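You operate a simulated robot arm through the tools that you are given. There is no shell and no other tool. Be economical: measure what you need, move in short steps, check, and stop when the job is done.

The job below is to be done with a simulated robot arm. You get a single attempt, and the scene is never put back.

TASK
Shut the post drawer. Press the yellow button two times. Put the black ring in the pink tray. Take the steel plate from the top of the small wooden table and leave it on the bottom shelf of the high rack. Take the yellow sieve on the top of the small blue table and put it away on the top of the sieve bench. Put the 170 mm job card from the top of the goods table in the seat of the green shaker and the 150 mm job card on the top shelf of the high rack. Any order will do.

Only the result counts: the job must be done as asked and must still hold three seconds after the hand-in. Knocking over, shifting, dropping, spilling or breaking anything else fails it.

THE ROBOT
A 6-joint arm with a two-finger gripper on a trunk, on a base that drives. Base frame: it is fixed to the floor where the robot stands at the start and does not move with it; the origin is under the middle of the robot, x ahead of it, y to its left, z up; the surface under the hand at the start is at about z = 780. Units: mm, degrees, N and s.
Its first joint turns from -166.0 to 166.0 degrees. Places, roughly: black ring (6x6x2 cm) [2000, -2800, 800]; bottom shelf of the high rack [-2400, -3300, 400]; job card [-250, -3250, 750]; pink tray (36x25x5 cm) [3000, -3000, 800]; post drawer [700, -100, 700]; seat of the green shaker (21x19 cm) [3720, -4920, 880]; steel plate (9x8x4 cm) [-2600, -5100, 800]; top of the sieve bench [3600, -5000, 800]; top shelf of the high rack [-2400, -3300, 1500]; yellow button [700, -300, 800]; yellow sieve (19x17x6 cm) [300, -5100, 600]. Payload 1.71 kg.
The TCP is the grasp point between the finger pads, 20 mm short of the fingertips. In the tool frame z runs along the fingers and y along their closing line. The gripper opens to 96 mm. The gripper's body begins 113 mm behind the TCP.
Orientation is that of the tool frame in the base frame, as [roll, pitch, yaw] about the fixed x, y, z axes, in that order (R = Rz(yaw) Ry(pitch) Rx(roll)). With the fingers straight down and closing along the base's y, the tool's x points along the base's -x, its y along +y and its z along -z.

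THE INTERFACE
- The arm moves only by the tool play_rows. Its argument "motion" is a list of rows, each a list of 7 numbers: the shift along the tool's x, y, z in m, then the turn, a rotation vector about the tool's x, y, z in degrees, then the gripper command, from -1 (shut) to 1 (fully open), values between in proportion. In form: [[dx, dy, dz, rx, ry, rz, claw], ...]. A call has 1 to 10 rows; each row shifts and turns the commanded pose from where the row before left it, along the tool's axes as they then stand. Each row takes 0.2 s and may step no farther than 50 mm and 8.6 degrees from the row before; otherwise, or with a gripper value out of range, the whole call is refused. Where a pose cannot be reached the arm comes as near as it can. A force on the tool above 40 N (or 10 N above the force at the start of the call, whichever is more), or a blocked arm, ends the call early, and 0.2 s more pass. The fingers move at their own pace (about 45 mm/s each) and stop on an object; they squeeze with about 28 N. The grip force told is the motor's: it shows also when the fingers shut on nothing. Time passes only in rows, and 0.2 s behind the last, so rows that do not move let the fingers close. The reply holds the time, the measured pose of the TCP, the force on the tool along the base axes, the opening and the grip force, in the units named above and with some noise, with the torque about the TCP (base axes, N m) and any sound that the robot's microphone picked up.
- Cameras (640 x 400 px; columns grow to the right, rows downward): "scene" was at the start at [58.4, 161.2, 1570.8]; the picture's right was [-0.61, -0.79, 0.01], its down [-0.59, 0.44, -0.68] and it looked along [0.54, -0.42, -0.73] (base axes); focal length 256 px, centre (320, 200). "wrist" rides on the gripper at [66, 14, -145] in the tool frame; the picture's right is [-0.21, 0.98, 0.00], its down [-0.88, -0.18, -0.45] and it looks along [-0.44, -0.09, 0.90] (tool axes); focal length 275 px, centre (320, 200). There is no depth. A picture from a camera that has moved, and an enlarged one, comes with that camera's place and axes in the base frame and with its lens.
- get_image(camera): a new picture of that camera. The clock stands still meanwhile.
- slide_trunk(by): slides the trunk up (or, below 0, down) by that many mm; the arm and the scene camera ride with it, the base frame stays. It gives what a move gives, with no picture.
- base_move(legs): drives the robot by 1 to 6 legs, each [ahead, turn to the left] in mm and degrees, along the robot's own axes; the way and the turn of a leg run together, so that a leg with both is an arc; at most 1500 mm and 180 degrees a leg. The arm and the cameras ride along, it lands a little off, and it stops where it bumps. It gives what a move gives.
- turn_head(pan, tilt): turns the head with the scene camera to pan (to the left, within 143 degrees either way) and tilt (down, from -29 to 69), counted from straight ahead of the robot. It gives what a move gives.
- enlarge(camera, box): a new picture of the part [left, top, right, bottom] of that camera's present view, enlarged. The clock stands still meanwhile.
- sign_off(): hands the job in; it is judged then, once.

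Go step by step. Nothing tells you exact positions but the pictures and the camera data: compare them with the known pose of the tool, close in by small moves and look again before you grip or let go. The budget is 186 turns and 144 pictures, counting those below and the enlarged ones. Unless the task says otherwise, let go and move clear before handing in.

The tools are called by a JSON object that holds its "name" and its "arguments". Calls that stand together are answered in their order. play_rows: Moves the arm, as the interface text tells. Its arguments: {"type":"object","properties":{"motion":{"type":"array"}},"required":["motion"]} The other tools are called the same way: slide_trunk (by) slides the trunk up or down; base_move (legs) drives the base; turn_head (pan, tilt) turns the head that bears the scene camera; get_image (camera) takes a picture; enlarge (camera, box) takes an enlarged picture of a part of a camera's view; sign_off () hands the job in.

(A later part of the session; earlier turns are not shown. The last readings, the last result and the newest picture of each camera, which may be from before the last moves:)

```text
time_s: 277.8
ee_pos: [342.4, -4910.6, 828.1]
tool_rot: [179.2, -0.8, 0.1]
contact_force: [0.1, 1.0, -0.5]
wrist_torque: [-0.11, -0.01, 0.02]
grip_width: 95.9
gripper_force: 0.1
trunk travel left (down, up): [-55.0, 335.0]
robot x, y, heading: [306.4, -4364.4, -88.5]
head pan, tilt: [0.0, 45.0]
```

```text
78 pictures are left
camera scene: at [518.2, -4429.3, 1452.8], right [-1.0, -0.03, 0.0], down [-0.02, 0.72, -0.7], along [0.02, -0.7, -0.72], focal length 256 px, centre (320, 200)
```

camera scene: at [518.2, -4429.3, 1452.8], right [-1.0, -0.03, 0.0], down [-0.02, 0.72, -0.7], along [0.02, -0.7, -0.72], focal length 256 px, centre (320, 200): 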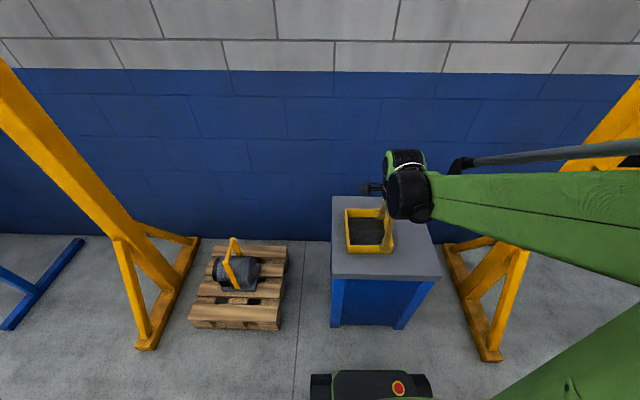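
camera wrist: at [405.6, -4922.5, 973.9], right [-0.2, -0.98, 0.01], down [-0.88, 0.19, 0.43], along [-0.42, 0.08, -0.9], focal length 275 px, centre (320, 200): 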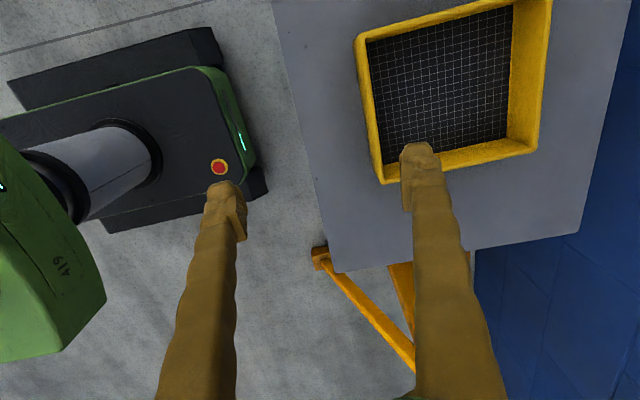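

Front wall centre works out at about [341, -4981], rim z ≈ 635, turned about 2.7°. I'll line up above it.

{"name": "play_rows", "arguments": {"motion": [[0, 0.035, 0.03, 0, 0, -2.7, 1], [0, 0.035, 0.04, 0, 0, 0, 0.3], [0, 0, 0.04, 0, 0, 0, 0.3], [0, 0, 0.01, 0, 0, 0, 0.3], [0, 0, 0, 0, 0, 0, 0.3]]}}

{"name": "get_image", "arguments": {"camera": "wrist"}}

{"name": "enlarge", "arguments": {"camera": "scene", "box": [310, 170, 450, 290]}}

```text
refused: row 2 steps farther than a row can; nothing moved
```

```text
77 pictures are left
camera wrist: at [405.6, -4922.5, 973.9], right [-0.2, -0.98, 0.01], down [-0.88, 0.19, 0.43], along [-0.42, 0.08, -0.9], focal length 275 px, centre (320, 200)
```

wrist: 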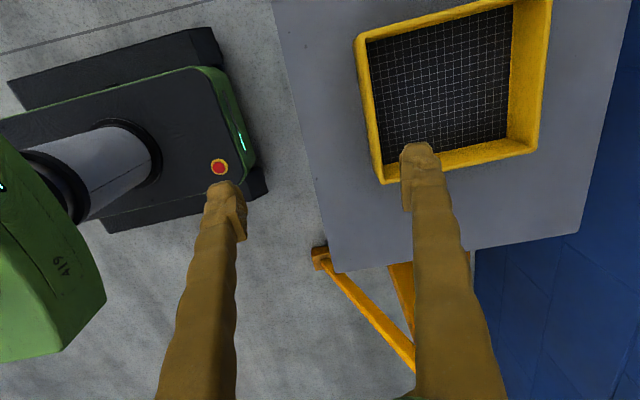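

```text
3.33 times, centred on (380, 230) of scene
camera zoom: at [518.2, -4429.3, 1452.8], right [-1.0, -0.03, 0.0], down [-0.02, 0.72, -0.7], along [0.02, -0.7, -0.72], focal length 852 px, centre (120, 100)
```

zoom: 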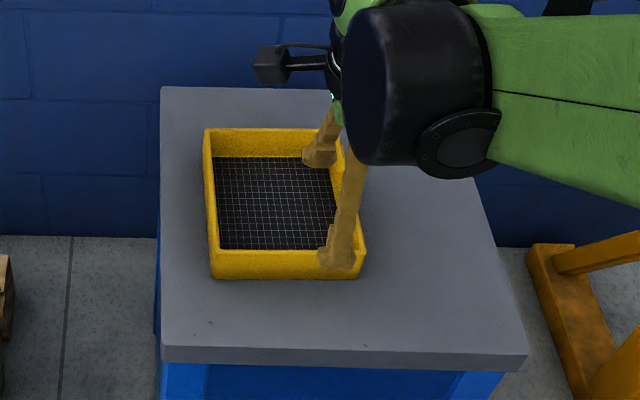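

A row was too long, so nothing moved. I'll repeat it with smaller steps.

{"name": "play_rows", "arguments": {"motion": [[0, 0.035, 0.025, 0, 0, -2.7, 1], [0, 0.035, 0.025, 0, 0, 0, 0.3], [0, 0, 0.04, 0, 0, 0, 0.3], [0, 0, 0.03, 0, 0, 0, 0.3], [0, 0, 0, 0, 0, 0, 0.3]]}}

{"name": "get_image", "arguments": {"camera": "wrist"}}

{"name": "enlarge", "arguments": {"camera": "scene", "box": [310, 170, 450, 290]}}

```text
time_s: 279.0
ee_pos: [344.8, -4984.1, 709.2]
tool_rot: [179.2, -0.8, 2.9]
contact_force: [-0.9, 0.3, -0.4]
wrist_torque: [-0.01, -0.01, 0.02]
grip_width: 62.5
gripper_force: 0.1
trunk travel left (down, up): [-55.0, 335.0]
robot x, y, heading: [307.3, -4363.6, -88.2]
head pan, tilt: [0.0, 45.0]
```

```text
75 pictures are left
camera wrist: at [409.0, -4992.2, 854.7], right [-0.16, -0.99, 0.01], down [-0.89, 0.15, 0.43], along [-0.43, 0.06, -0.9], focal length 275 px, centre (320, 200)
```

wrist: 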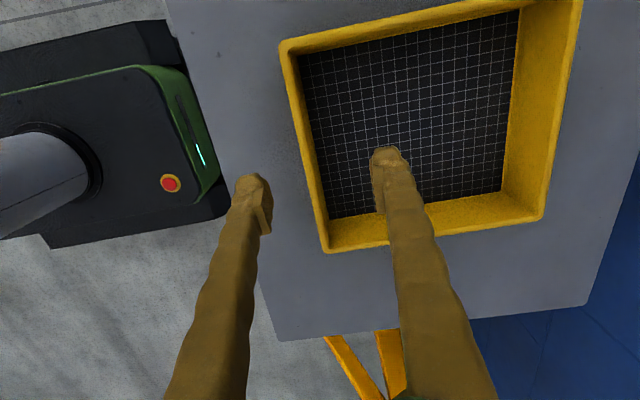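

```text
3.33 times, centred on (380, 230) of scene
camera zoom: at [518.2, -4432.0, 1452.6], right [-1.0, -0.03, 0.0], down [-0.02, 0.72, -0.7], along [0.02, -0.7, -0.72], focal length 852 px, centre (120, 100)
```

zoom: 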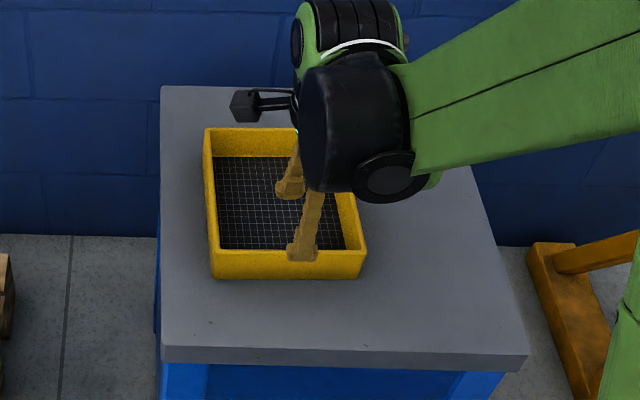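

Lined up: the wall is midway between the fingers. I'll descend about 98 mm and close.

{"name": "play_rows", "arguments": {"motion": [[0, -0.007, 0.035, 0, 0, 0, 0.3], [0, 0, 0.035, 0, 0, 0, 0.3], [0, 0, 0.014, 0, 0, 0, 0.3], [0, 0, 0.007, 0, 0, 0, 0.3], [0, 0, 0.004, 0, 0, 0, 0.3], [0, 0, 0, 0, 0, 0, 0.3]]}}

{"name": "get_image", "arguments": {"camera": "wrist"}}

{"name": "enlarge", "arguments": {"camera": "scene", "box": [310, 170, 450, 290]}}

```text
time_s: 280.0
ee_pos: [347.5, -4966.2, 629.3]
tool_rot: [178.3, -0.8, 2.8]
contact_force: [0.0, 0.2, -0.6]
wrist_torque: [-0.03, 0.0, 0.01]
grip_width: 62.3
gripper_force: 0.1
trunk travel left (down, up): [-55.0, 335.0]
robot x, y, heading: [308.8, -4365.7, -88.1]
head pan, tilt: [0.0, 45.0]
stopped in row 5: the force on the tool passed its limit at 59 N (the readings are from after the stop); the commanded pose is now the measured one
```

```text
73 pictures are left
camera wrist: at [410.0, -4972.6, 775.6], right [-0.16, -0.99, 0.03], down [-0.89, 0.15, 0.43], along [-0.43, 0.04, -0.9], focal length 275 px, centre (320, 200)
```

wrist: 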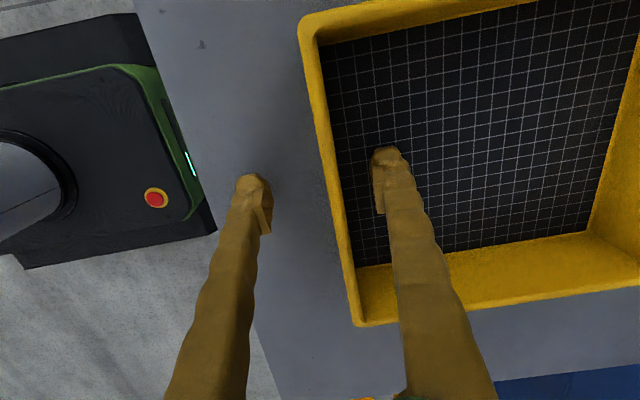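

```text
3.33 times, centred on (380, 230) of scene
camera zoom: at [518.2, -4431.3, 1452.5], right [-1.0, -0.03, 0.0], down [-0.02, 0.72, -0.7], along [0.02, -0.7, -0.72], focal length 852 px, centre (120, 100)
```

zoom: 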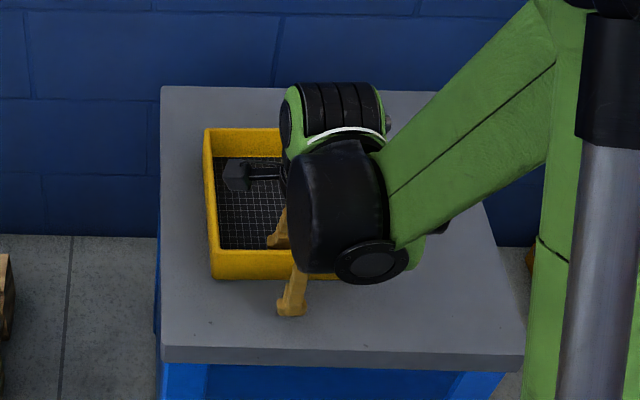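

The tips met something at z ≈ 595 and the arm backed off; the sieve hasn't moved. The wall is at y ≈ -4978, so I'll recentre, lower a few mm and close.

{"name": "play_rows", "arguments": {"motion": [[0, 0.012, 0, 0.8, 0, 0, 0.3], [0, 0, 0.005, 0, 0, 0, 0.3], [0, 0, 0, 0, 0, 0, 0], [0, 0, 0, 0, 0, 0, -0.4], [0, 0, 0, 0, 0, 0, -0.6], [0, 0, 0, 0, 0, 0, -0.8], [0, 0, 0, 0, 0, 0, -1], [0, 0, 0, 0, 0, 0, -1]]}}

{"name": "get_image", "arguments": {"camera": "wrist"}}

```text
time_s: 281.8
ee_pos: [346.7, -4979.1, 623.6]
tool_rot: [179.1, -0.8, 2.8]
contact_force: [-0.6, 9.5, 27.2]
wrist_torque: [0.06, 0.03, -0.1]
grip_width: 6.0
gripper_force: 27.9
trunk travel left (down, up): [-55.0, 335.0]
robot x, y, heading: [308.4, -4366.9, -88.2]
head pan, tilt: [0.0, 45.0]
```

```text
71 pictures are left
camera wrist: at [410.5, -4987.0, 771.1], right [-0.16, -0.99, 0.01], down [-0.89, 0.15, 0.43], along [-0.43, 0.06, -0.9], focal length 275 px, centre (320, 200)
```

wrist: 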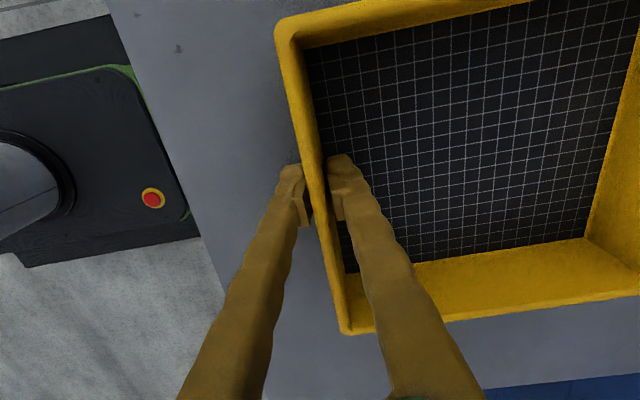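

The wall is gripped (6 mm). I'll lift a little and check it hangs level.

{"name": "play_rows", "arguments": {"motion": [[0, 0, -0.004, 0, 0, 0, -1], [0, 0, -0.01, 0, 0, 0, -1], [0, 0, -0.02, 0, 0, 0, -1], [0, 0, -0.02, 0, 0, 0, -1], [0, 0, -0.02, 0, 0, 0, -1], [0, 0, -0.02, 0, 0, 0, -1], [0, 0, 0, 0, 0, 0, -1]]}}

{"name": "get_image", "arguments": {"camera": "wrist"}}

{"name": "enlarge", "arguments": {"camera": "scene", "box": [300, 150, 460, 290]}}

```text
time_s: 283.4
ee_pos: [346.2, -4978.1, 718.5]
tool_rot: [179.1, -0.8, 2.8]
contact_force: [-0.6, -0.2, -1.5]
wrist_torque: [0.1, -0.01, -0.01]
grip_width: 6.1
gripper_force: 28.1
trunk travel left (down, up): [-55.0, 335.0]
robot x, y, heading: [301.2, -4361.1, -88.2]
head pan, tilt: [0.0, 45.0]
```

```text
70 pictures are left
camera wrist: at [409.2, -4986.1, 864.1], right [-0.16, -0.99, 0.01], down [-0.89, 0.15, 0.43], along [-0.43, 0.06, -0.9], focal length 275 px, centre (320, 200)
```

wrist: 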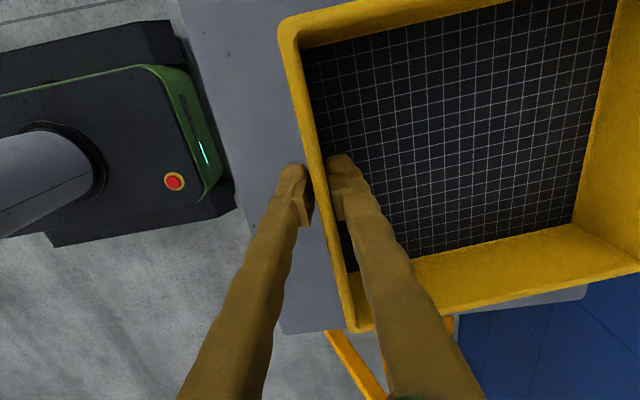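

```text
2.86 times, centred on (380, 220) of scene
camera zoom: at [518.2, -4431.8, 1452.6], right [-1.0, -0.03, 0.0], down [-0.02, 0.72, -0.7], along [0.02, -0.7, -0.72], focal length 730 px, centre (149, 143)
```

zoom: 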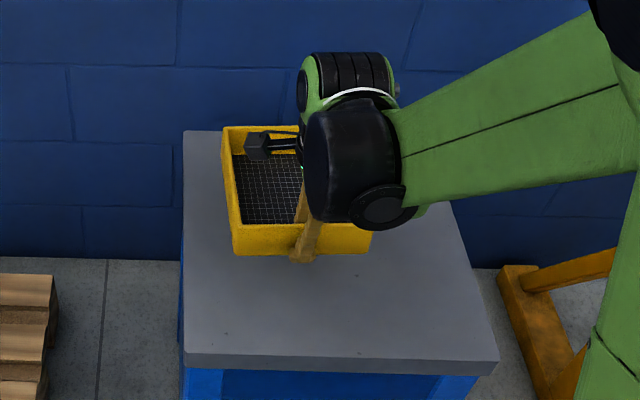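

The sieve hangs nearly level. I'll lift it to carry height, back off and drive to the bench at x ≈ 3450.

{"name": "play_rows", "arguments": {"motion": [[0, 0, -0.04, 0, 0, 0, -1], [0, 0, -0.04, 0, 0, 0, -1], [0, 0, -0.04, 0, 0, 0, -1], [0, 0, -0.04, 0, 0, 0, -1], [0, -0.03, -0.03, 0, 0, 0, -1], [0, -0.04, -0.015, 0, 0, 0, -1], [0, -0.04, 0, 0, 0, 0, -1], [0, -0.04, 0, 0, 0, 0, -1], [0, -0.03, 0, 0, 0, 0, -1]]}}

{"name": "slide_trunk", "arguments": {"by": 120}}

{"name": "base_move", "arguments": {"legs": [[-200, 0], [0, 88.2], [1050, 0], [1050, 0], [1045, 0], [0, -90]]}}

{"name": "get_image", "arguments": {"camera": "wrist"}}

{"name": "get_image", "arguments": {"camera": "scene"}}

```text
time_s: 285.4
ee_pos: [333.4, -4795.0, 921.1]
tool_rot: [179.1, -0.8, 2.8]
contact_force: [-0.1, 0.8, -1.0]
wrist_torque: [0.12, -0.01, 0.02]
grip_width: 6.3
gripper_force: 27.2
trunk travel left (down, up): [-55.0, 335.0]
robot x, y, heading: [305.6, -4365.7, -88.3]
head pan, tilt: [0.0, 45.0]
```

```text
time_s: 286.9
ee_pos: [334.5, -4796.8, 1040.5]
tool_rot: [179.2, -0.8, 2.7]
contact_force: [0.0, 0.4, -1.2]
wrist_torque: [0.16, -0.02, -0.02]
grip_width: 6.1
gripper_force: 27.2
trunk travel left (down, up): [-175.0, 215.0]
robot x, y, heading: [306.4, -4365.8, -88.2]
head pan, tilt: [0.0, 45.0]
```

```text
time_s: 321.2
ee_pos: [3456.5, -4594.5, 1040.8]
tool_rot: [179.1, -0.8, 2.0]
contact_force: [0.5, 0.2, -1.7]
wrist_torque: [0.16, 0.03, -0.03]
grip_width: 6.3
gripper_force: 28.3
trunk travel left (down, up): [-175.0, 215.0]
robot x, y, heading: [3435.7, -4162.0, -89.0]
head pan, tilt: [0.0, 45.0]
```

```text
68 pictures are left
camera wrist: at [3520.2, -4603.4, 1187.0], right [-0.17, -0.99, 0.01], down [-0.89, 0.16, 0.43], along [-0.43, 0.06, -0.9], focal length 275 px, centre (320, 200)
```

wrist: 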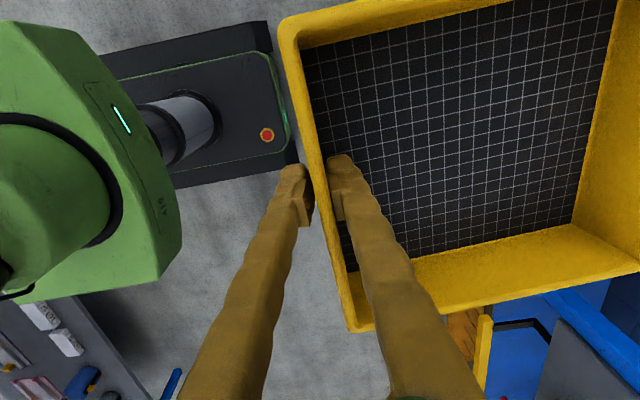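

```text
67 pictures are left
camera scene: at [3647.5, -4233.9, 1572.5], right [-1.0, -0.02, 0.0], down [-0.01, 0.72, -0.7], along [0.01, -0.7, -0.72], focal length 256 px, centre (320, 200)
```

scene: 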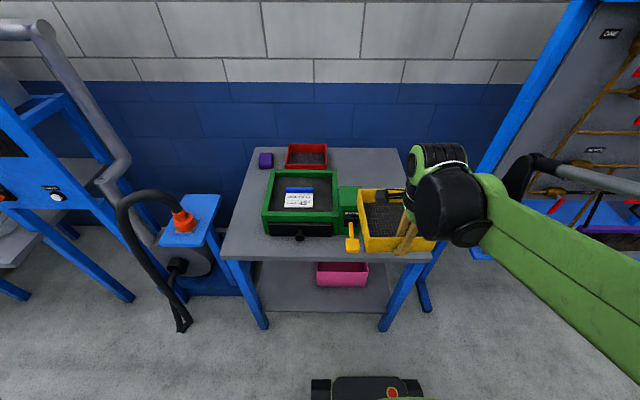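

The free space on the bench is right-back, about x 3260–3590, y -4980..-5370. I'll carry the sieve over to put its centre near [3440, -5140].

{"name": "play_rows", "arguments": {"motion": [[-0.0024, 0.0456, 0, 0, 0, 0, -1], [-0.0024, 0.0456, 0, 0, 0, 0, -1], [-0.0024, 0.0456, 0, 0, 0, 0, -1], [-0.0024, 0.0456, 0, 0, 0, 0, -1], [-0.0024, 0.0456, 0, 0, 0, 0, -1], [-0.0024, 0.0456, 0, 0, 0, 0, -1], [-0.0024, 0.0456, 0, 0, 0, 0, -1], [-0.0024, 0.0456, 0, 0, 0, 0, -1], [-0.0024, 0.0456, 0, 0, 0, 0, -1], [-0.0024, 0.0456, 0, 0, 0, 0, -1]]}}

{"name": "get_image", "arguments": {"camera": "scene"}}

{"name": "get_image", "arguments": {"camera": "wrist"}}

```text
time_s: 323.4
ee_pos: [3447.7, -5037.0, 1060.2]
tool_rot: [178.2, -0.7, 2.1]
contact_force: [0.4, 1.3, -0.5]
wrist_torque: [0.05, 0.0, -0.01]
grip_width: 6.1
gripper_force: 28.4
trunk travel left (down, up): [-175.0, 215.0]
robot x, y, heading: [3437.5, -4163.4, -89.1]
head pan, tilt: [0.0, 45.0]
```

```text
66 pictures are left
camera scene: at [3647.5, -4233.6, 1572.5], right [-1.0, -0.02, 0.0], down [-0.01, 0.72, -0.7], along [0.01, -0.7, -0.72], focal length 256 px, centre (320, 200)
```

scene: 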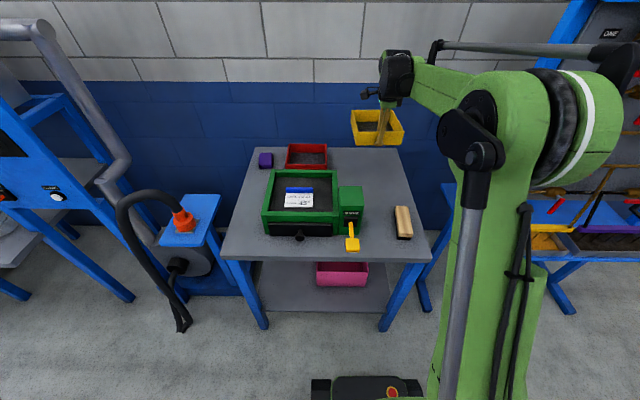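

```text
65 pictures are left
camera wrist: at [3512.1, -5043.6, 1206.9], right [-0.17, -0.98, 0.03], down [-0.89, 0.17, 0.43], along [-0.43, 0.05, -0.9], focal length 275 px, centre (320, 200)
```

wrist: 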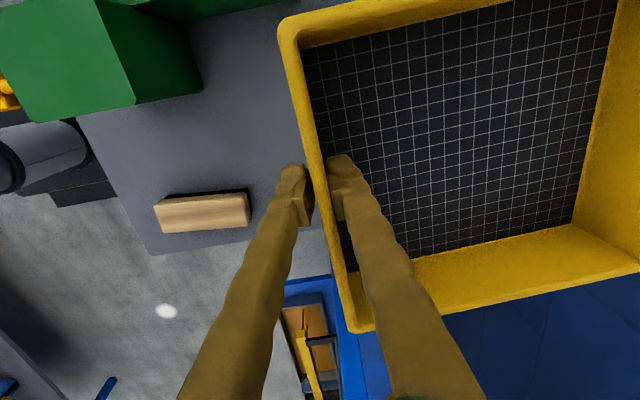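

The sieve is above the free spot. I'll lower it 190 mm and look.

{"name": "play_rows", "arguments": {"motion": [[0, 0, 0.04, 0.8, 0, 0, -1], [0, 0.0, 0.04, 0, 0, 0, -1], [0, 0, 0.04, 0, 0, 0, -1], [0, 0, 0.04, 0, 0, 0, -1], [0, 0, 0.02, 0, 0, 0, -1], [0, 0, 0, 0, 0, 0, -1]]}}

{"name": "enlarge", "arguments": {"camera": "scene", "box": [280, 110, 440, 260]}}

```text
time_s: 324.8
ee_pos: [3451.8, -5037.8, 879.1]
tool_rot: [179.1, -0.8, 2.1]
contact_force: [-1.1, -0.3, -1.8]
wrist_torque: [0.18, -0.02, -0.02]
grip_width: 6.1
gripper_force: 27.9
trunk travel left (down, up): [-175.0, 215.0]
robot x, y, heading: [3433.1, -4162.1, -88.8]
head pan, tilt: [0.0, 45.0]
```

```text
2.67 times, centred on (360, 185) of scene
camera zoom: at [3647.5, -4234.7, 1572.6], right [-1.0, -0.02, 0.0], down [-0.01, 0.72, -0.7], along [0.01, -0.7, -0.72], focal length 682 px, centre (213, 240)
```

zoom: 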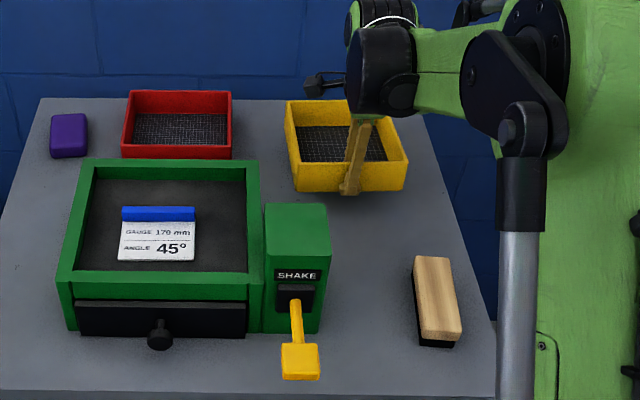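

{"name": "play_rows", "arguments": {"motion": [[0.02, 0, 0.01, 0, 0, 0, -1], [0, 0, 0.01, 0, 0, 0, -1], [0, 0, 0.008, 0, 0, 0, -1], [0, 0, 0.004, 0, 0, 0, -1], [0, 0, 0.004, 0, 0, 0, -1], [0, 0, 0, 0, 0, 0, -1]]}}

{"name": "enlarge", "arguments": {"camera": "scene", "box": [280, 110, 440, 260]}}

```text
time_s: 326.2
ee_pos: [3472.9, -5039.0, 845.3]
tool_rot: [179.0, -0.8, 2.2]
contact_force: [-0.7, -0.1, -1.4]
wrist_torque: [0.17, 0.0, -0.02]
grip_width: 6.2
gripper_force: 28.7
trunk travel left (down, up): [-175.0, 215.0]
robot x, y, heading: [3433.6, -4161.4, -89.0]
head pan, tilt: [0.0, 45.0]
```

```text
2.67 times, centred on (360, 185) of scene
camera zoom: at [3647.5, -4234.5, 1572.6], right [-1.0, -0.02, 0.0], down [-0.01, 0.72, -0.7], along [0.01, -0.7, -0.72], focal length 682 px, centre (213, 240)
```

zoom: 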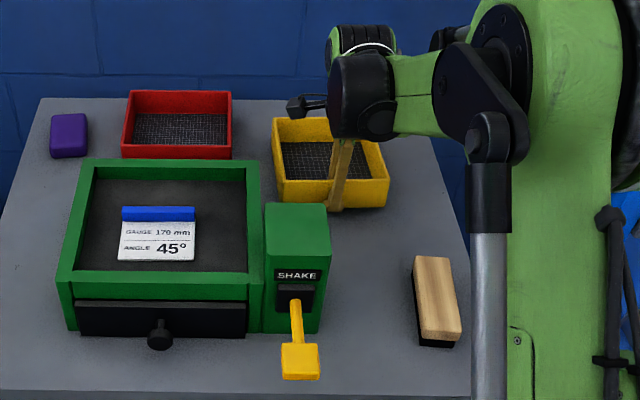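

{"name": "play_rows", "arguments": {"motion": [[0, 0, 0.003, 0, 0, 0, -1], [0, 0, 0.003, 0, 0, 0, -1], [0, 0, 0.003, 0, 0, 0, -1], [0, 0, 0.003, 0, 0, 0, -1], [0, 0, 0, 0, 0, 0, -1]]}}

{"name": "play_rows", "arguments": {"motion": [[0, 0, 0.002, 0, 0, 0, -1], [0, 0, 0.002, 0, 0, 0, -1], [0, 0, 0, 0, 0, 0, -1]]}}

{"name": "play_rows", "arguments": {"motion": [[0, 0, 0.002, 0, 0, 0, -1], [0, 0, 0.002, 0, 0, 0, -1], [0, 0, 0, 0, 0, 0, -1]]}}

```text
time_s: 327.4
ee_pos: [3471.4, -5039.7, 832.9]
tool_rot: [179.1, -0.7, 2.1]
contact_force: [0.1, 0.5, -1.3]
wrist_torque: [0.01, 0.03, 0.01]
grip_width: 6.1
gripper_force: 28.6
trunk travel left (down, up): [-175.0, 215.0]
robot x, y, heading: [3438.1, -4159.9, -89.1]
head pan, tilt: [0.0, 45.0]
```

```text
time_s: 328.2
ee_pos: [3471.3, -5038.6, 829.3]
tool_rot: [179.2, -0.8, 2.1]
contact_force: [0.0, -0.7, -1.2]
wrist_torque: [0.0, 0.07, 0.01]
grip_width: 5.9
gripper_force: 28.2
trunk travel left (down, up): [-175.0, 215.0]
robot x, y, heading: [3439.2, -4162.3, -88.7]
head pan, tilt: [0.0, 45.0]
```

```text
time_s: 329.0
ee_pos: [3471.9, -5039.3, 825.2]
tool_rot: [179.1, -0.8, 2.0]
contact_force: [0.0, -1.7, 4.5]
wrist_torque: [-0.02, 0.05, 0.01]
grip_width: 6.2
gripper_force: 27.9
trunk travel left (down, up): [-175.0, 215.0]
robot x, y, heading: [3434.9, -4161.9, -88.9]
head pan, tilt: [0.0, 45.0]
```

The sieve is resting on the bench (contact felt). I'll open and rise straight up.

{"name": "play_rows", "arguments": {"motion": [[0, 0, 0.001, 0, 0, 0, -1], [0, 0, 0, 0, 0, 0, -0.4], [0, 0, 0, 0, 0, 0, -0.3], [0, 0, 0, 0, 0, 0, -0.3], [0, 0, -0.01, 0, 0, 0, -0.3], [0, 0, -0.03, 0, 0, 0, -0.3], [0, 0, -0.04, 0, 0, 0, -0.3], [0, 0, -0.04, 0, 0, 0, -0.3], [0, 0, -0.04, 0, 0, 0, -0.3]]}}

{"name": "get_image", "arguments": {"camera": "wrist"}}

{"name": "enlarge", "arguments": {"camera": "scene", "box": [280, 110, 440, 260]}}

```text
time_s: 331.0
ee_pos: [3468.5, -5036.3, 985.3]
tool_rot: [179.2, -0.7, 2.1]
contact_force: [-0.6, -0.3, 1.1]
wrist_torque: [0.03, 0.03, 0.01]
grip_width: 33.4
gripper_force: 0.0
trunk travel left (down, up): [-175.0, 215.0]
robot x, y, heading: [3438.5, -4159.5, -88.8]
head pan, tilt: [0.0, 45.0]
```

```text
62 pictures are left
camera wrist: at [3532.1, -5044.3, 1130.4], right [-0.17, -0.99, 0.01], down [-0.89, 0.16, 0.43], along [-0.43, 0.06, -0.9], focal length 275 px, centre (320, 200)
```

wrist: 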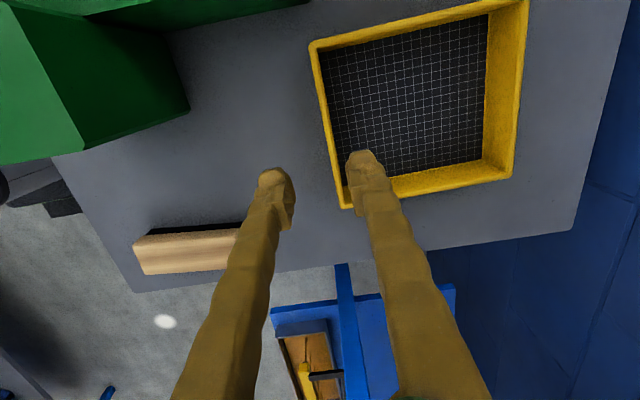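

```text
2.67 times, centred on (360, 185) of scene
camera zoom: at [3647.5, -4234.5, 1572.6], right [-1.0, -0.02, 0.0], down [-0.01, 0.72, -0.7], along [0.01, -0.7, -0.72], focal length 682 px, centre (213, 240)
```

zoom: 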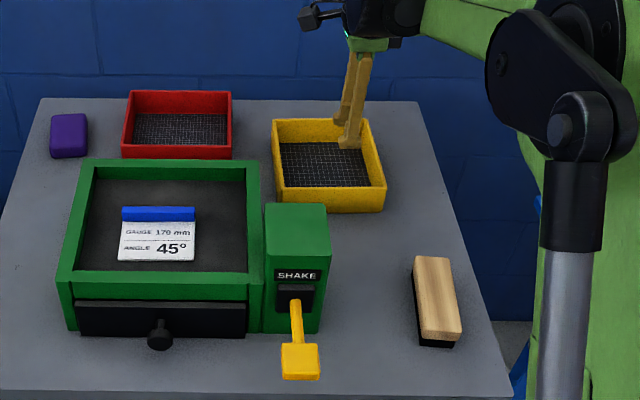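

The sieve stands on the bench. Now back for the 150 mm card: I'll retract, rotate the wrist back by 90°, and drive to about [-200, -3860] facing +y.

{"name": "play_rows", "arguments": {"motion": [[0, -0.04, -0.02, 0, 0, 0, 0], [0, -0.048, 0, 0, 0, 0, 0.5], [0, -0.048, 0, 0, 0, 0, 1], [0, -0.048, 0, 0, 0, 0, 1], [0, -0.048, 0, 0, 0, 0, 1], [0, -0.048, 0, 0, 0, 0, 1], [0, -0.048, 0, 0, 0, 0, 1], [0, -0.048, 0, 0, 0, 0, 1], [0, -0.048, 0, 0, 0, 0, 1]]}}

{"name": "play_rows", "arguments": {"motion": [[0, 0, 0, 0.7, 0, -8.5, 1], [0, 0, 0, 0, 0, -8.6, 1], [0, 0, 0, 0, 0, -8.6, 1], [0, 0, 0, 0, 0, -8.6, 1], [0, 0, 0, 0, 0, -8.6, 1], [0, 0, 0, 0, 0, -8.6, 1], [0, 0, 0, 0, 0, -8.6, 1], [0, 0, 0, 0, 0, -8.6, 1], [0, 0, 0, 0, 0, -8.6, 1], [0, 0, 0, 0, 0, -8.6, 1]]}}

{"name": "base_move", "arguments": {"legs": [[0, -95.9], [1200, 0], [1200, 0], [1240, 0], [0, -85.3]]}}

{"name": "turn_head", "arguments": {"pan": -10, "tilt": 50}}

{"name": "get_image", "arguments": {"camera": "scene"}}

{"name": "get_image", "arguments": {"camera": "wrist"}}

```text
time_s: 333.0
ee_pos: [3454.6, -4610.1, 998.8]
tool_rot: [179.0, -0.6, 2.2]
contact_force: [-0.5, 0.9, 0.3]
wrist_torque: [-0.07, -0.01, -0.02]
grip_width: 96.1
gripper_force: 0.1
trunk travel left (down, up): [-175.0, 215.0]
robot x, y, heading: [3438.0, -4162.8, -89.0]
head pan, tilt: [0.0, 45.0]
```

```text
time_s: 335.2
ee_pos: [3453.9, -4612.2, 996.8]
tool_rot: [179.3, 0.2, 88.1]
contact_force: [-0.2, 0.4, 0.7]
wrist_torque: [0.02, 0.02, 0.01]
grip_width: 95.8
gripper_force: 0.1
trunk travel left (down, up): [-175.0, 215.0]
robot x, y, heading: [3435.5, -4164.0, -89.1]
head pan, tilt: [0.0, 45.0]
```

```text
time_s: 371.3
ee_pos: [-204.8, -3427.6, 996.8]
tool_rot: [179.3, 0.2, -92.7]
contact_force: [0.0, 0.0, 0.6]
wrist_torque: [0.0, -0.01, 0.02]
grip_width: 96.2
gripper_force: 0.1
trunk travel left (down, up): [-175.0, 215.0]
robot x, y, heading: [-195.4, -3876.3, 90.3]
head pan, tilt: [0.0, 45.0]
```

```text
time_s: 372.0
ee_pos: [-204.4, -3432.1, 998.3]
tool_rot: [179.3, 0.3, -92.7]
contact_force: [0.3, -1.3, 1.0]
wrist_torque: [0.05, 0.03, 0.0]
grip_width: 96.0
gripper_force: 0.1
trunk travel left (down, up): [-175.0, 215.0]
robot x, y, heading: [-196.9, -3881.4, 90.2]
head pan, tilt: [-10.0, 50.0]
```

```text
60 pictures are left
camera scene: at [-391.8, -3815.7, 1566.0], right [0.99, -0.17, 0.0], down [-0.13, -0.76, -0.63], along [0.11, 0.62, -0.77], focal length 256 px, centre (320, 200)
```

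scene: 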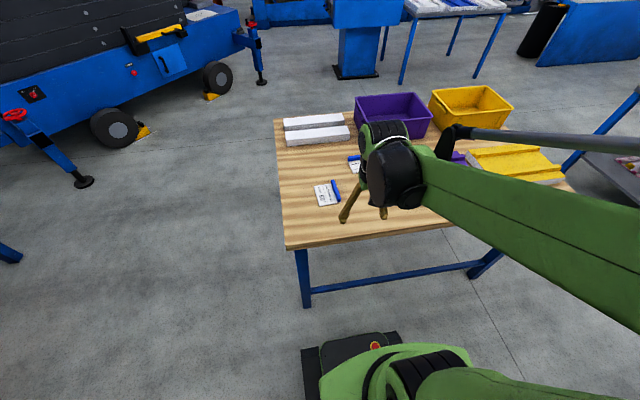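

```text
59 pictures are left
camera wrist: at [-220.7, -3498.2, 1143.1], right [-0.97, 0.25, 0.01], down [0.23, 0.86, 0.45], along [0.1, 0.44, -0.89], focal length 275 px, centre (320, 200)
```

wrist: 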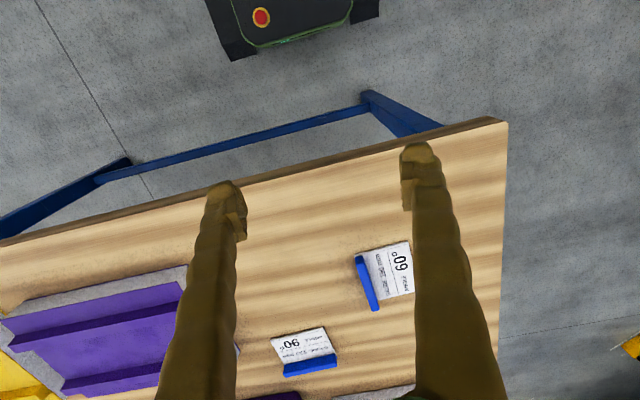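

The 150 card's bar is at about [-220, -3175], along y. I'll turn slightly and hover over it.

{"name": "play_rows", "arguments": {"motion": [[-0.0367, 0.0013, 0.0154, 0, 0, -4, 1], [-0.0367, 0.0013, 0.0154, 0, 0, 0, 1], [-0.0367, 0.0013, 0.0154, 0, 0, 0, 1], [-0.0367, 0.0013, 0.0154, 0, 0, 0, 1], [-0.0367, 0.0013, 0.0154, 0, 0, 0, 0.5], [-0.0367, 0.0013, 0.0154, 0, 0, 0, 0.2], [-0.0367, 0.0013, 0.0154, 0, 0, 0, 0.2], [0, 0, 0, 0, 0, 0, 0.2]]}}

{"name": "get_image", "arguments": {"camera": "wrist"}}

```text
time_s: 373.8
ee_pos: [-217.4, -3185.0, 898.4]
tool_rot: [179.4, 1.0, -88.8]
contact_force: [0.7, -0.3, 0.0]
wrist_torque: [-0.05, -0.01, 0.01]
grip_width: 57.8
gripper_force: 0.1
trunk travel left (down, up): [-175.0, 215.0]
robot x, y, heading: [-194.4, -3879.5, 90.3]
head pan, tilt: [-10.0, 50.0]
```

```text
58 pictures are left
camera wrist: at [-229.2, -3253.4, 1042.1], right [-0.98, 0.18, 0.02], down [0.17, 0.87, 0.46], along [0.07, 0.45, -0.89], focal length 275 px, centre (320, 200)
```

wrist: 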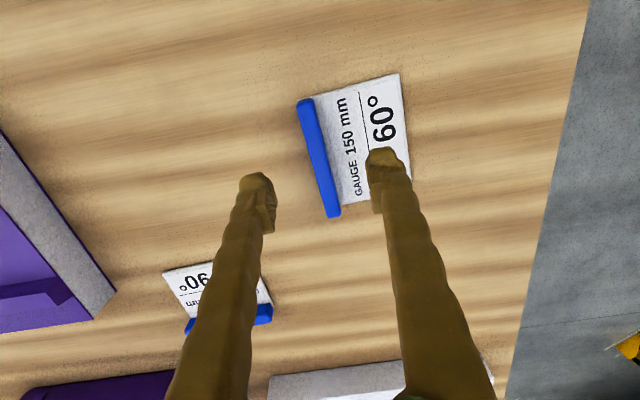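

{"name": "play_rows", "arguments": {"motion": [[-0.007, 0.002, 0.02, 0, 1, -2, 0.1], [0, 0, 0.025, 0, 0, 0, 0], [0, 0, 0.015, 0, 0, 0, 0], [0, 0, 0.009, 0, 0, 0, 0], [0, 0, 0, 0, 0, 0, 0]]}}

{"name": "get_image", "arguments": {"camera": "wrist"}}

{"name": "enlarge", "arguments": {"camera": "scene", "box": [280, 150, 400, 250]}}

```text
time_s: 375.0
ee_pos: [-222.2, -3178.4, 829.9]
tool_rot: [179.2, 0.1, -86.7]
contact_force: [0.3, 0.4, -1.3]
wrist_torque: [-0.01, 0.0, 0.01]
grip_width: 48.0
gripper_force: 0.1
trunk travel left (down, up): [-175.0, 215.0]
robot x, y, heading: [-195.5, -3880.8, 90.1]
head pan, tilt: [-10.0, 50.0]
```

```text
57 pictures are left
camera wrist: at [-230.4, -3244.0, 975.3], right [-0.99, 0.15, 0.01], down [0.14, 0.89, 0.44], along [0.06, 0.44, -0.9], focal length 275 px, centre (320, 200)
```

wrist: 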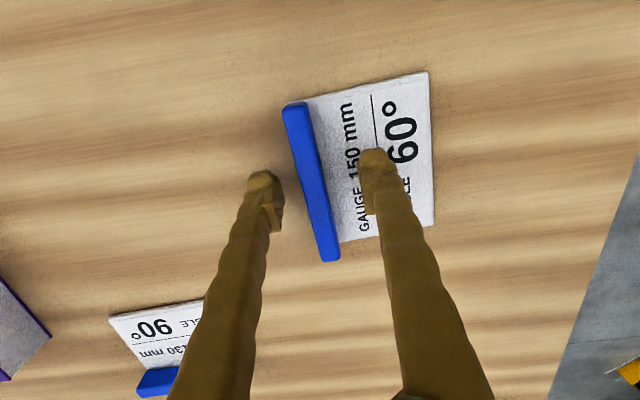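

```text
4.00 times, centred on (340, 200) of scene
camera zoom: at [-391.8, -3809.9, 1565.7], right [0.99, -0.17, 0.0], down [-0.13, -0.77, -0.63], along [0.11, 0.62, -0.78], focal length 1022 px, centre (240, 200)
```

zoom: 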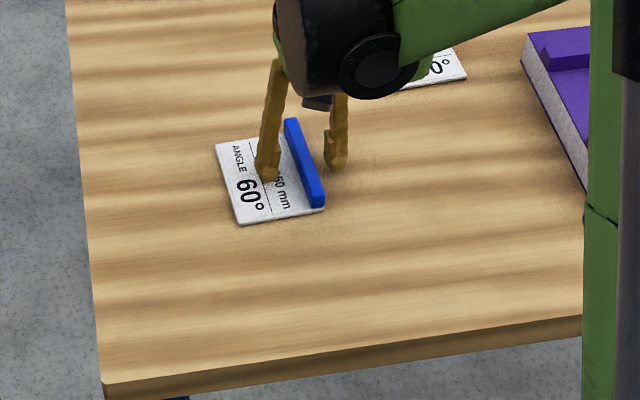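

{"name": "play_rows", "arguments": {"motion": [[0, 0, 0.001, 0, 0, 0, -0.4], [0, 0, 0, 0, 0, 0, -0.6], [0, 0, 0, 0, 0, 0, -0.8], [0, 0, 0, 0, 0, 0, -1], [0, 0, 0, 0, 0, 0, -1]]}}

{"name": "play_rows", "arguments": {"motion": [[0, 0, -0.01, 0, 0, 0, -1], [0, 0, -0.03, 0, 0, 0, -1], [0, 0, -0.04, 0, 0, 0, -1], [0, 0, -0.04, 0, 0, 0, -1], [0, 0, -0.04, 0, 0, 0, -1], [0.04, 0, -0.02, 0, 0, 0, -1], [0.045, 0, 0, 0, 0, 0, -1], [0.045, 0, 0, 0, 0, 0, -1], [0.045, 0, 0, 0, 0, 0, -1], [0.045, 0, 0, 0, 0, 0, -1]]}}

{"name": "get_image", "arguments": {"camera": "wrist"}}

```text
time_s: 376.2
ee_pos: [-220.6, -3177.6, 830.6]
tool_rot: [179.3, 0.1, -86.7]
contact_force: [0.1, 0.4, 0.0]
wrist_torque: [0.02, -0.02, 0.0]
grip_width: 12.7
gripper_force: 27.8
trunk travel left (down, up): [-175.0, 215.0]
robot x, y, heading: [-197.5, -3879.9, 90.4]
head pan, tilt: [-10.0, 50.0]
```

```text
time_s: 378.4
ee_pos: [-206.3, -3398.0, 1010.2]
tool_rot: [179.3, 0.1, -86.7]
contact_force: [-0.6, -0.7, -0.4]
wrist_torque: [0.04, -0.01, 0.0]
grip_width: 12.5
gripper_force: 27.8
trunk travel left (down, up): [-175.0, 215.0]
robot x, y, heading: [-194.4, -3881.9, 90.4]
head pan, tilt: [-10.0, 50.0]
```

```text
55 pictures are left
camera wrist: at [-215.6, -3464.6, 1155.3], right [-0.99, 0.15, 0.01], down [0.14, 0.89, 0.44], along [0.06, 0.44, -0.9], focal length 275 px, centre (320, 200)
```

wrist: 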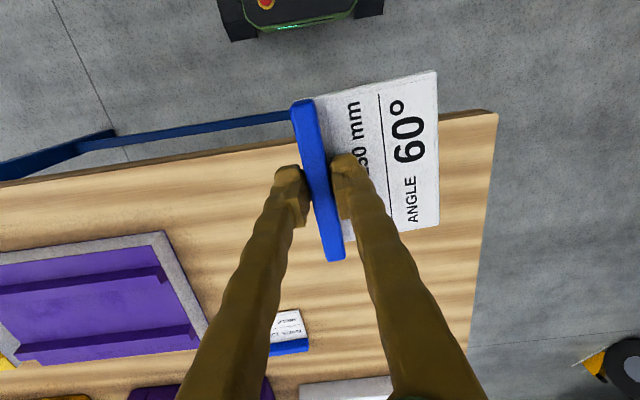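

The 150 card is held cleanly. I'll drive to about [-1195, -3350], facing the high rack (-x), and look.

{"name": "base_move", "arguments": {"legs": [[0, 89.6], [1000, 0], [0, -90], [530, 0], [0, 90]]}}

{"name": "turn_head", "arguments": {"pan": 0, "tilt": 15}}

{"name": "get_image", "arguments": {"camera": "scene"}}

```text
time_s: 406.6
ee_pos: [-1682.8, -3353.6, 1010.8]
tool_rot: [179.3, 0.1, 4.4]
contact_force: [0.0, 0.5, -0.9]
wrist_torque: [0.03, 0.0, 0.03]
grip_width: 12.7
gripper_force: 28.5
trunk travel left (down, up): [-175.0, 215.0]
robot x, y, heading: [-1200.4, -3329.4, -178.6]
head pan, tilt: [-10.0, 50.0]
```

```text
time_s: 407.6
ee_pos: [-1664.2, -3353.7, 1018.5]
tool_rot: [179.5, 1.1, 4.3]
contact_force: [-0.2, -0.2, -0.6]
wrist_torque: [0.0, 0.03, 0.02]
grip_width: 12.4
gripper_force: 28.2
trunk travel left (down, up): [-175.0, 215.0]
robot x, y, heading: [-1198.9, -3329.0, -178.6]
head pan, tilt: [0.0, 15.0]
```

```text
54 pictures are left
camera scene: at [-1270.3, -3540.9, 1619.8], right [-0.02, 1.0, 0.0], down [0.27, 0.01, -0.96], along [-0.96, -0.02, -0.27], focal length 256 px, centre (320, 200)
```

scene: 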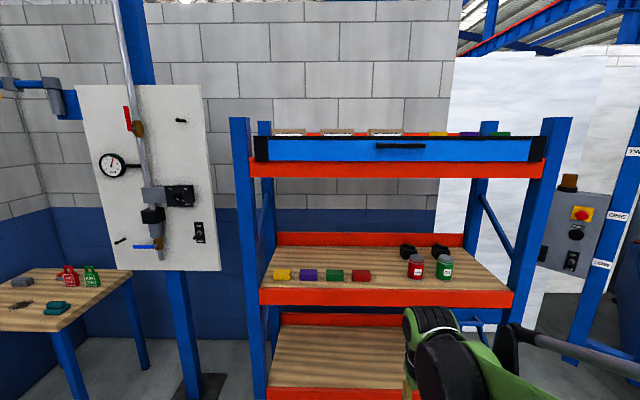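

The top shelf has a blue front panel with a handle, about z 1505–1590. I'll raise the trunk fully to look over it.

{"name": "slide_trunk", "arguments": {"by": 215}}

{"name": "turn_head", "arguments": {"pan": 0, "tilt": 20}}

{"name": "get_image", "arguments": {"camera": "scene"}}

{"name": "enlarge", "arguments": {"camera": "scene", "box": [210, 110, 590, 260]}}

```text
time_s: 409.9
ee_pos: [-1668.8, -3352.9, 1230.3]
tool_rot: [179.5, 0.9, 4.4]
contact_force: [0.8, 0.5, -0.9]
wrist_torque: [0.04, 0.01, -0.02]
grip_width: 12.6
gripper_force: 28.3
trunk travel left (down, up): [-390.0, 0.0]
robot x, y, heading: [-1202.7, -3329.0, -178.7]
head pan, tilt: [0.0, 15.0]
```

```text
time_s: 410.6
ee_pos: [-1669.0, -3354.1, 1231.8]
tool_rot: [179.4, 0.9, 4.3]
contact_force: [-0.3, -0.1, -0.7]
wrist_torque: [-0.01, -0.01, 0.02]
grip_width: 12.3
gripper_force: 28.5
trunk travel left (down, up): [-390.0, 0.0]
robot x, y, heading: [-1203.0, -3331.2, -178.8]
head pan, tilt: [0.0, 20.0]
```

```text
53 pictures are left
camera scene: at [-1286.8, -3541.3, 1826.0], right [-0.02, 1.0, 0.0], down [0.36, 0.01, -0.93], along [-0.93, -0.02, -0.36], focal length 256 px, centre (320, 200)
```

scene: 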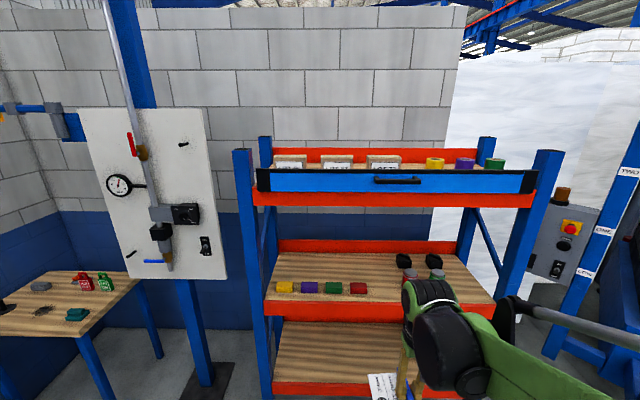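

```text
1.68 times, centred on (400, 185) of scene
camera zoom: at [-1286.8, -3541.3, 1826.0], right [-0.02, 1.0, 0.0], down [0.36, 0.01, -0.93], along [-0.93, -0.02, -0.36], focal length 430 px, centre (185, 225)
```

zoom: 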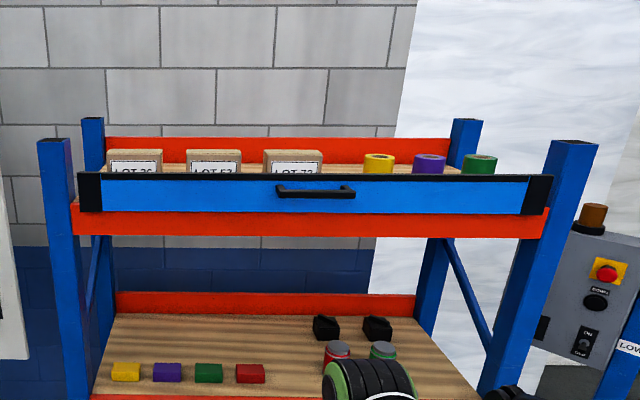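

The blue bar is a gate about 90 mm high in front of the top shelf, so I'll have to go over it. I'll test how high the arm goes with the tool pointing down.

{"name": "play_rows", "arguments": {"motion": [[0, 0, -0.048, 0, 1, 0, -1], [0, 0, -0.048, 0, 0, 0, -1], [0, 0, -0.048, 0, 0, 0, -1], [0, 0, -0.048, 0, 0, 0, -1], [0, 0, -0.048, 0, 0, 0, -1], [0, 0, -0.048, 0, 0, 0, -1], [0, 0, -0.048, 0, 0, 0, -1], [0, 0, -0.048, 0, 0, 0, -1], [0, 0, -0.048, 0, 0, 0, -1], [0, 0, 0, 0, 0, 0, -1]]}}

{"name": "get_image", "arguments": {"camera": "wrist"}}

```text
time_s: 412.8
ee_pos: [-1669.6, -3349.3, 1662.9]
tool_rot: [179.5, -0.1, 4.4]
contact_force: [0.4, -0.4, -0.9]
wrist_torque: [0.01, -0.01, -0.02]
grip_width: 12.8
gripper_force: 28.0
trunk travel left (down, up): [-390.0, 0.0]
robot x, y, heading: [-1203.5, -3329.7, -178.8]
head pan, tilt: [0.0, 20.0]
```

```text
51 pictures are left
camera wrist: at [-1603.8, -3356.1, 1808.4], right [-0.13, -0.99, 0.01], down [-0.89, 0.12, 0.44], along [-0.44, 0.05, -0.9], focal length 275 px, centre (320, 200)
```

wrist: 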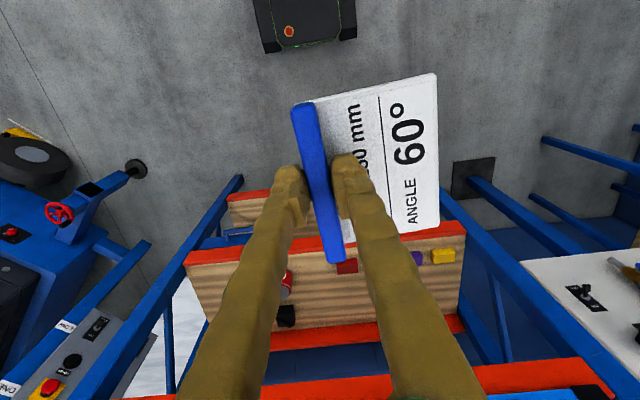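

Reach is fine. I'll raise a bit more and drive 450 mm closer, then look over the shelf.

{"name": "play_rows", "arguments": {"motion": [[0, 0, -0.045, 0, 0, 0, -1], [0, 0, -0.045, 0, 0, 0, -1], [0, 0, 0, 0, 0, 0, -1]]}}

{"name": "base_move", "arguments": {"legs": [[430, 0]]}}

{"name": "get_image", "arguments": {"camera": "wrist"}}

{"name": "get_image", "arguments": {"camera": "scene"}}

```text
time_s: 413.6
ee_pos: [-1669.6, -3348.6, 1752.9]
tool_rot: [179.5, -0.2, 4.3]
contact_force: [-0.4, 0.0, -0.7]
wrist_torque: [0.0, -0.02, 0.0]
grip_width: 12.4
gripper_force: 28.2
trunk travel left (down, up): [-390.0, 0.0]
robot x, y, heading: [-1199.7, -3331.5, -178.8]
head pan, tilt: [0.0, 20.0]
```

```text
time_s: 417.0
ee_pos: [-2102.3, -3359.0, 1753.2]
tool_rot: [179.4, 0.0, 4.4]
contact_force: [-0.6, 0.8, -0.1]
wrist_torque: [-0.03, -0.03, -0.01]
grip_width: 12.3
gripper_force: 27.5
trunk travel left (down, up): [-390.0, 0.0]
robot x, y, heading: [-1628.4, -3340.3, -178.6]
head pan, tilt: [0.0, 20.0]
```

```text
50 pictures are left
camera wrist: at [-2034.9, -3365.9, 1898.0], right [-0.13, -0.99, 0.01], down [-0.89, 0.12, 0.44], along [-0.44, 0.05, -0.9], focal length 275 px, centre (320, 200)
```

wrist: 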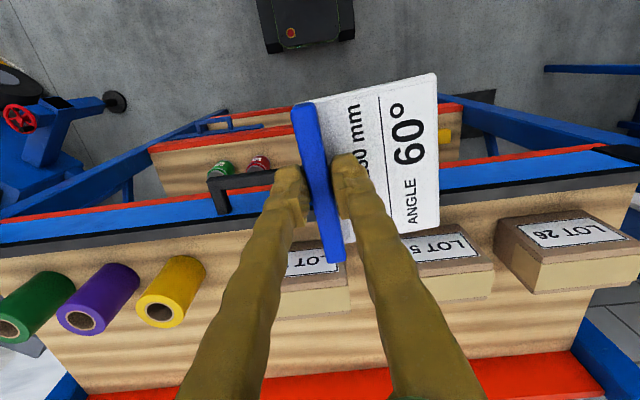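

```text
49 pictures are left
camera scene: at [-1716.8, -3551.4, 1826.0], right [-0.02, 1.0, 0.0], down [0.36, 0.01, -0.93], along [-0.93, -0.02, -0.36], focal length 256 px, centre (320, 200)
```

scene: 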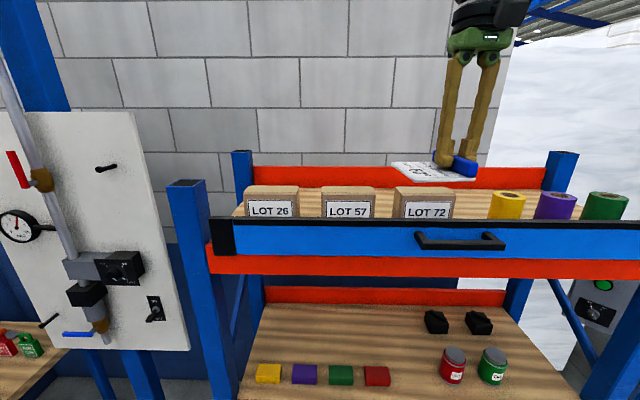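

On the top shelf there are three boxes and three rolls near the front, and free space behind them (x ≈ -2430..-2580). I'll move closer and look down at it.

{"name": "base_move", "arguments": {"legs": [[110, 0]]}}

{"name": "play_rows", "arguments": {"motion": [[-0.045, -0.018, 0, 0, 0, 0, -1], [-0.045, -0.018, 0, 0, 0, 0, -1], [-0.045, -0.018, 0, 0, 0, 0, -1], [-0.045, -0.018, 0, 0, 0, 0, -1], [0, 0, 0, 0, 0, 0, -1]]}}

{"name": "get_image", "arguments": {"camera": "wrist"}}

{"name": "get_image", "arguments": {"camera": "scene"}}

```text
time_s: 418.4
ee_pos: [-2198.0, -3361.2, 1757.3]
tool_rot: [179.4, 0.3, 4.3]
contact_force: [0.8, -0.5, -0.1]
wrist_torque: [0.01, 0.01, 0.02]
grip_width: 12.7
gripper_force: 28.1
trunk travel left (down, up): [-390.0, 0.0]
robot x, y, heading: [-1740.8, -3345.2, -178.6]
head pan, tilt: [0.0, 20.0]
```

```text
time_s: 419.6
ee_pos: [-2391.4, -3302.2, 1755.8]
tool_rot: [179.5, 0.0, 4.3]
contact_force: [3.4, 0.0, 0.7]
wrist_torque: [-0.02, 0.39, -0.02]
grip_width: 12.4
gripper_force: 28.3
trunk travel left (down, up): [-390.0, 0.0]
robot x, y, heading: [-1738.3, -3345.6, -178.8]
head pan, tilt: [0.0, 20.0]
```

```text
48 pictures are left
camera wrist: at [-2325.0, -3309.2, 1900.4], right [-0.13, -0.99, 0.01], down [-0.89, 0.12, 0.44], along [-0.44, 0.05, -0.9], focal length 275 px, centre (320, 200)
```

wrist: 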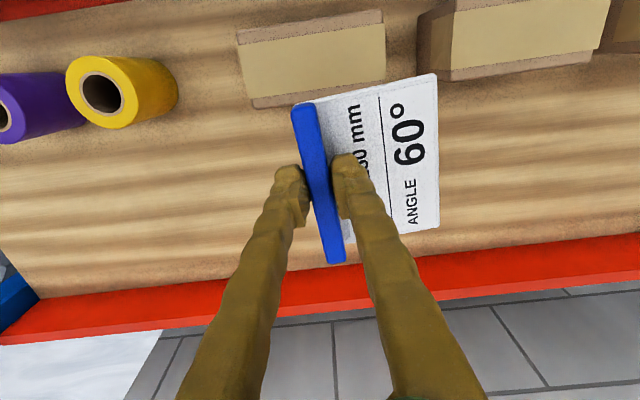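

```text
47 pictures are left
camera scene: at [-1823.5, -3553.8, 1826.0], right [-0.02, 1.0, 0.0], down [0.36, 0.01, -0.93], along [-0.93, -0.02, -0.36], focal length 256 px, centre (320, 200)
```

scene: 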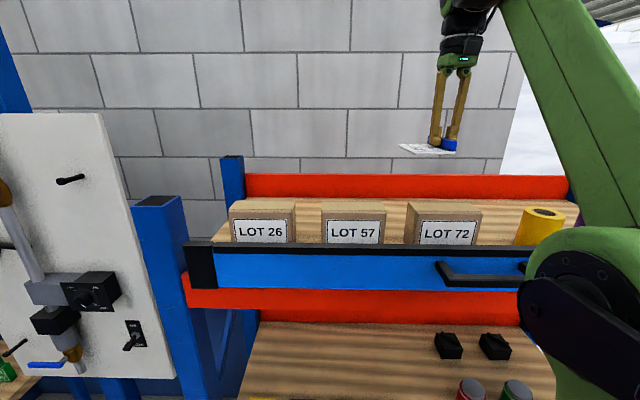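

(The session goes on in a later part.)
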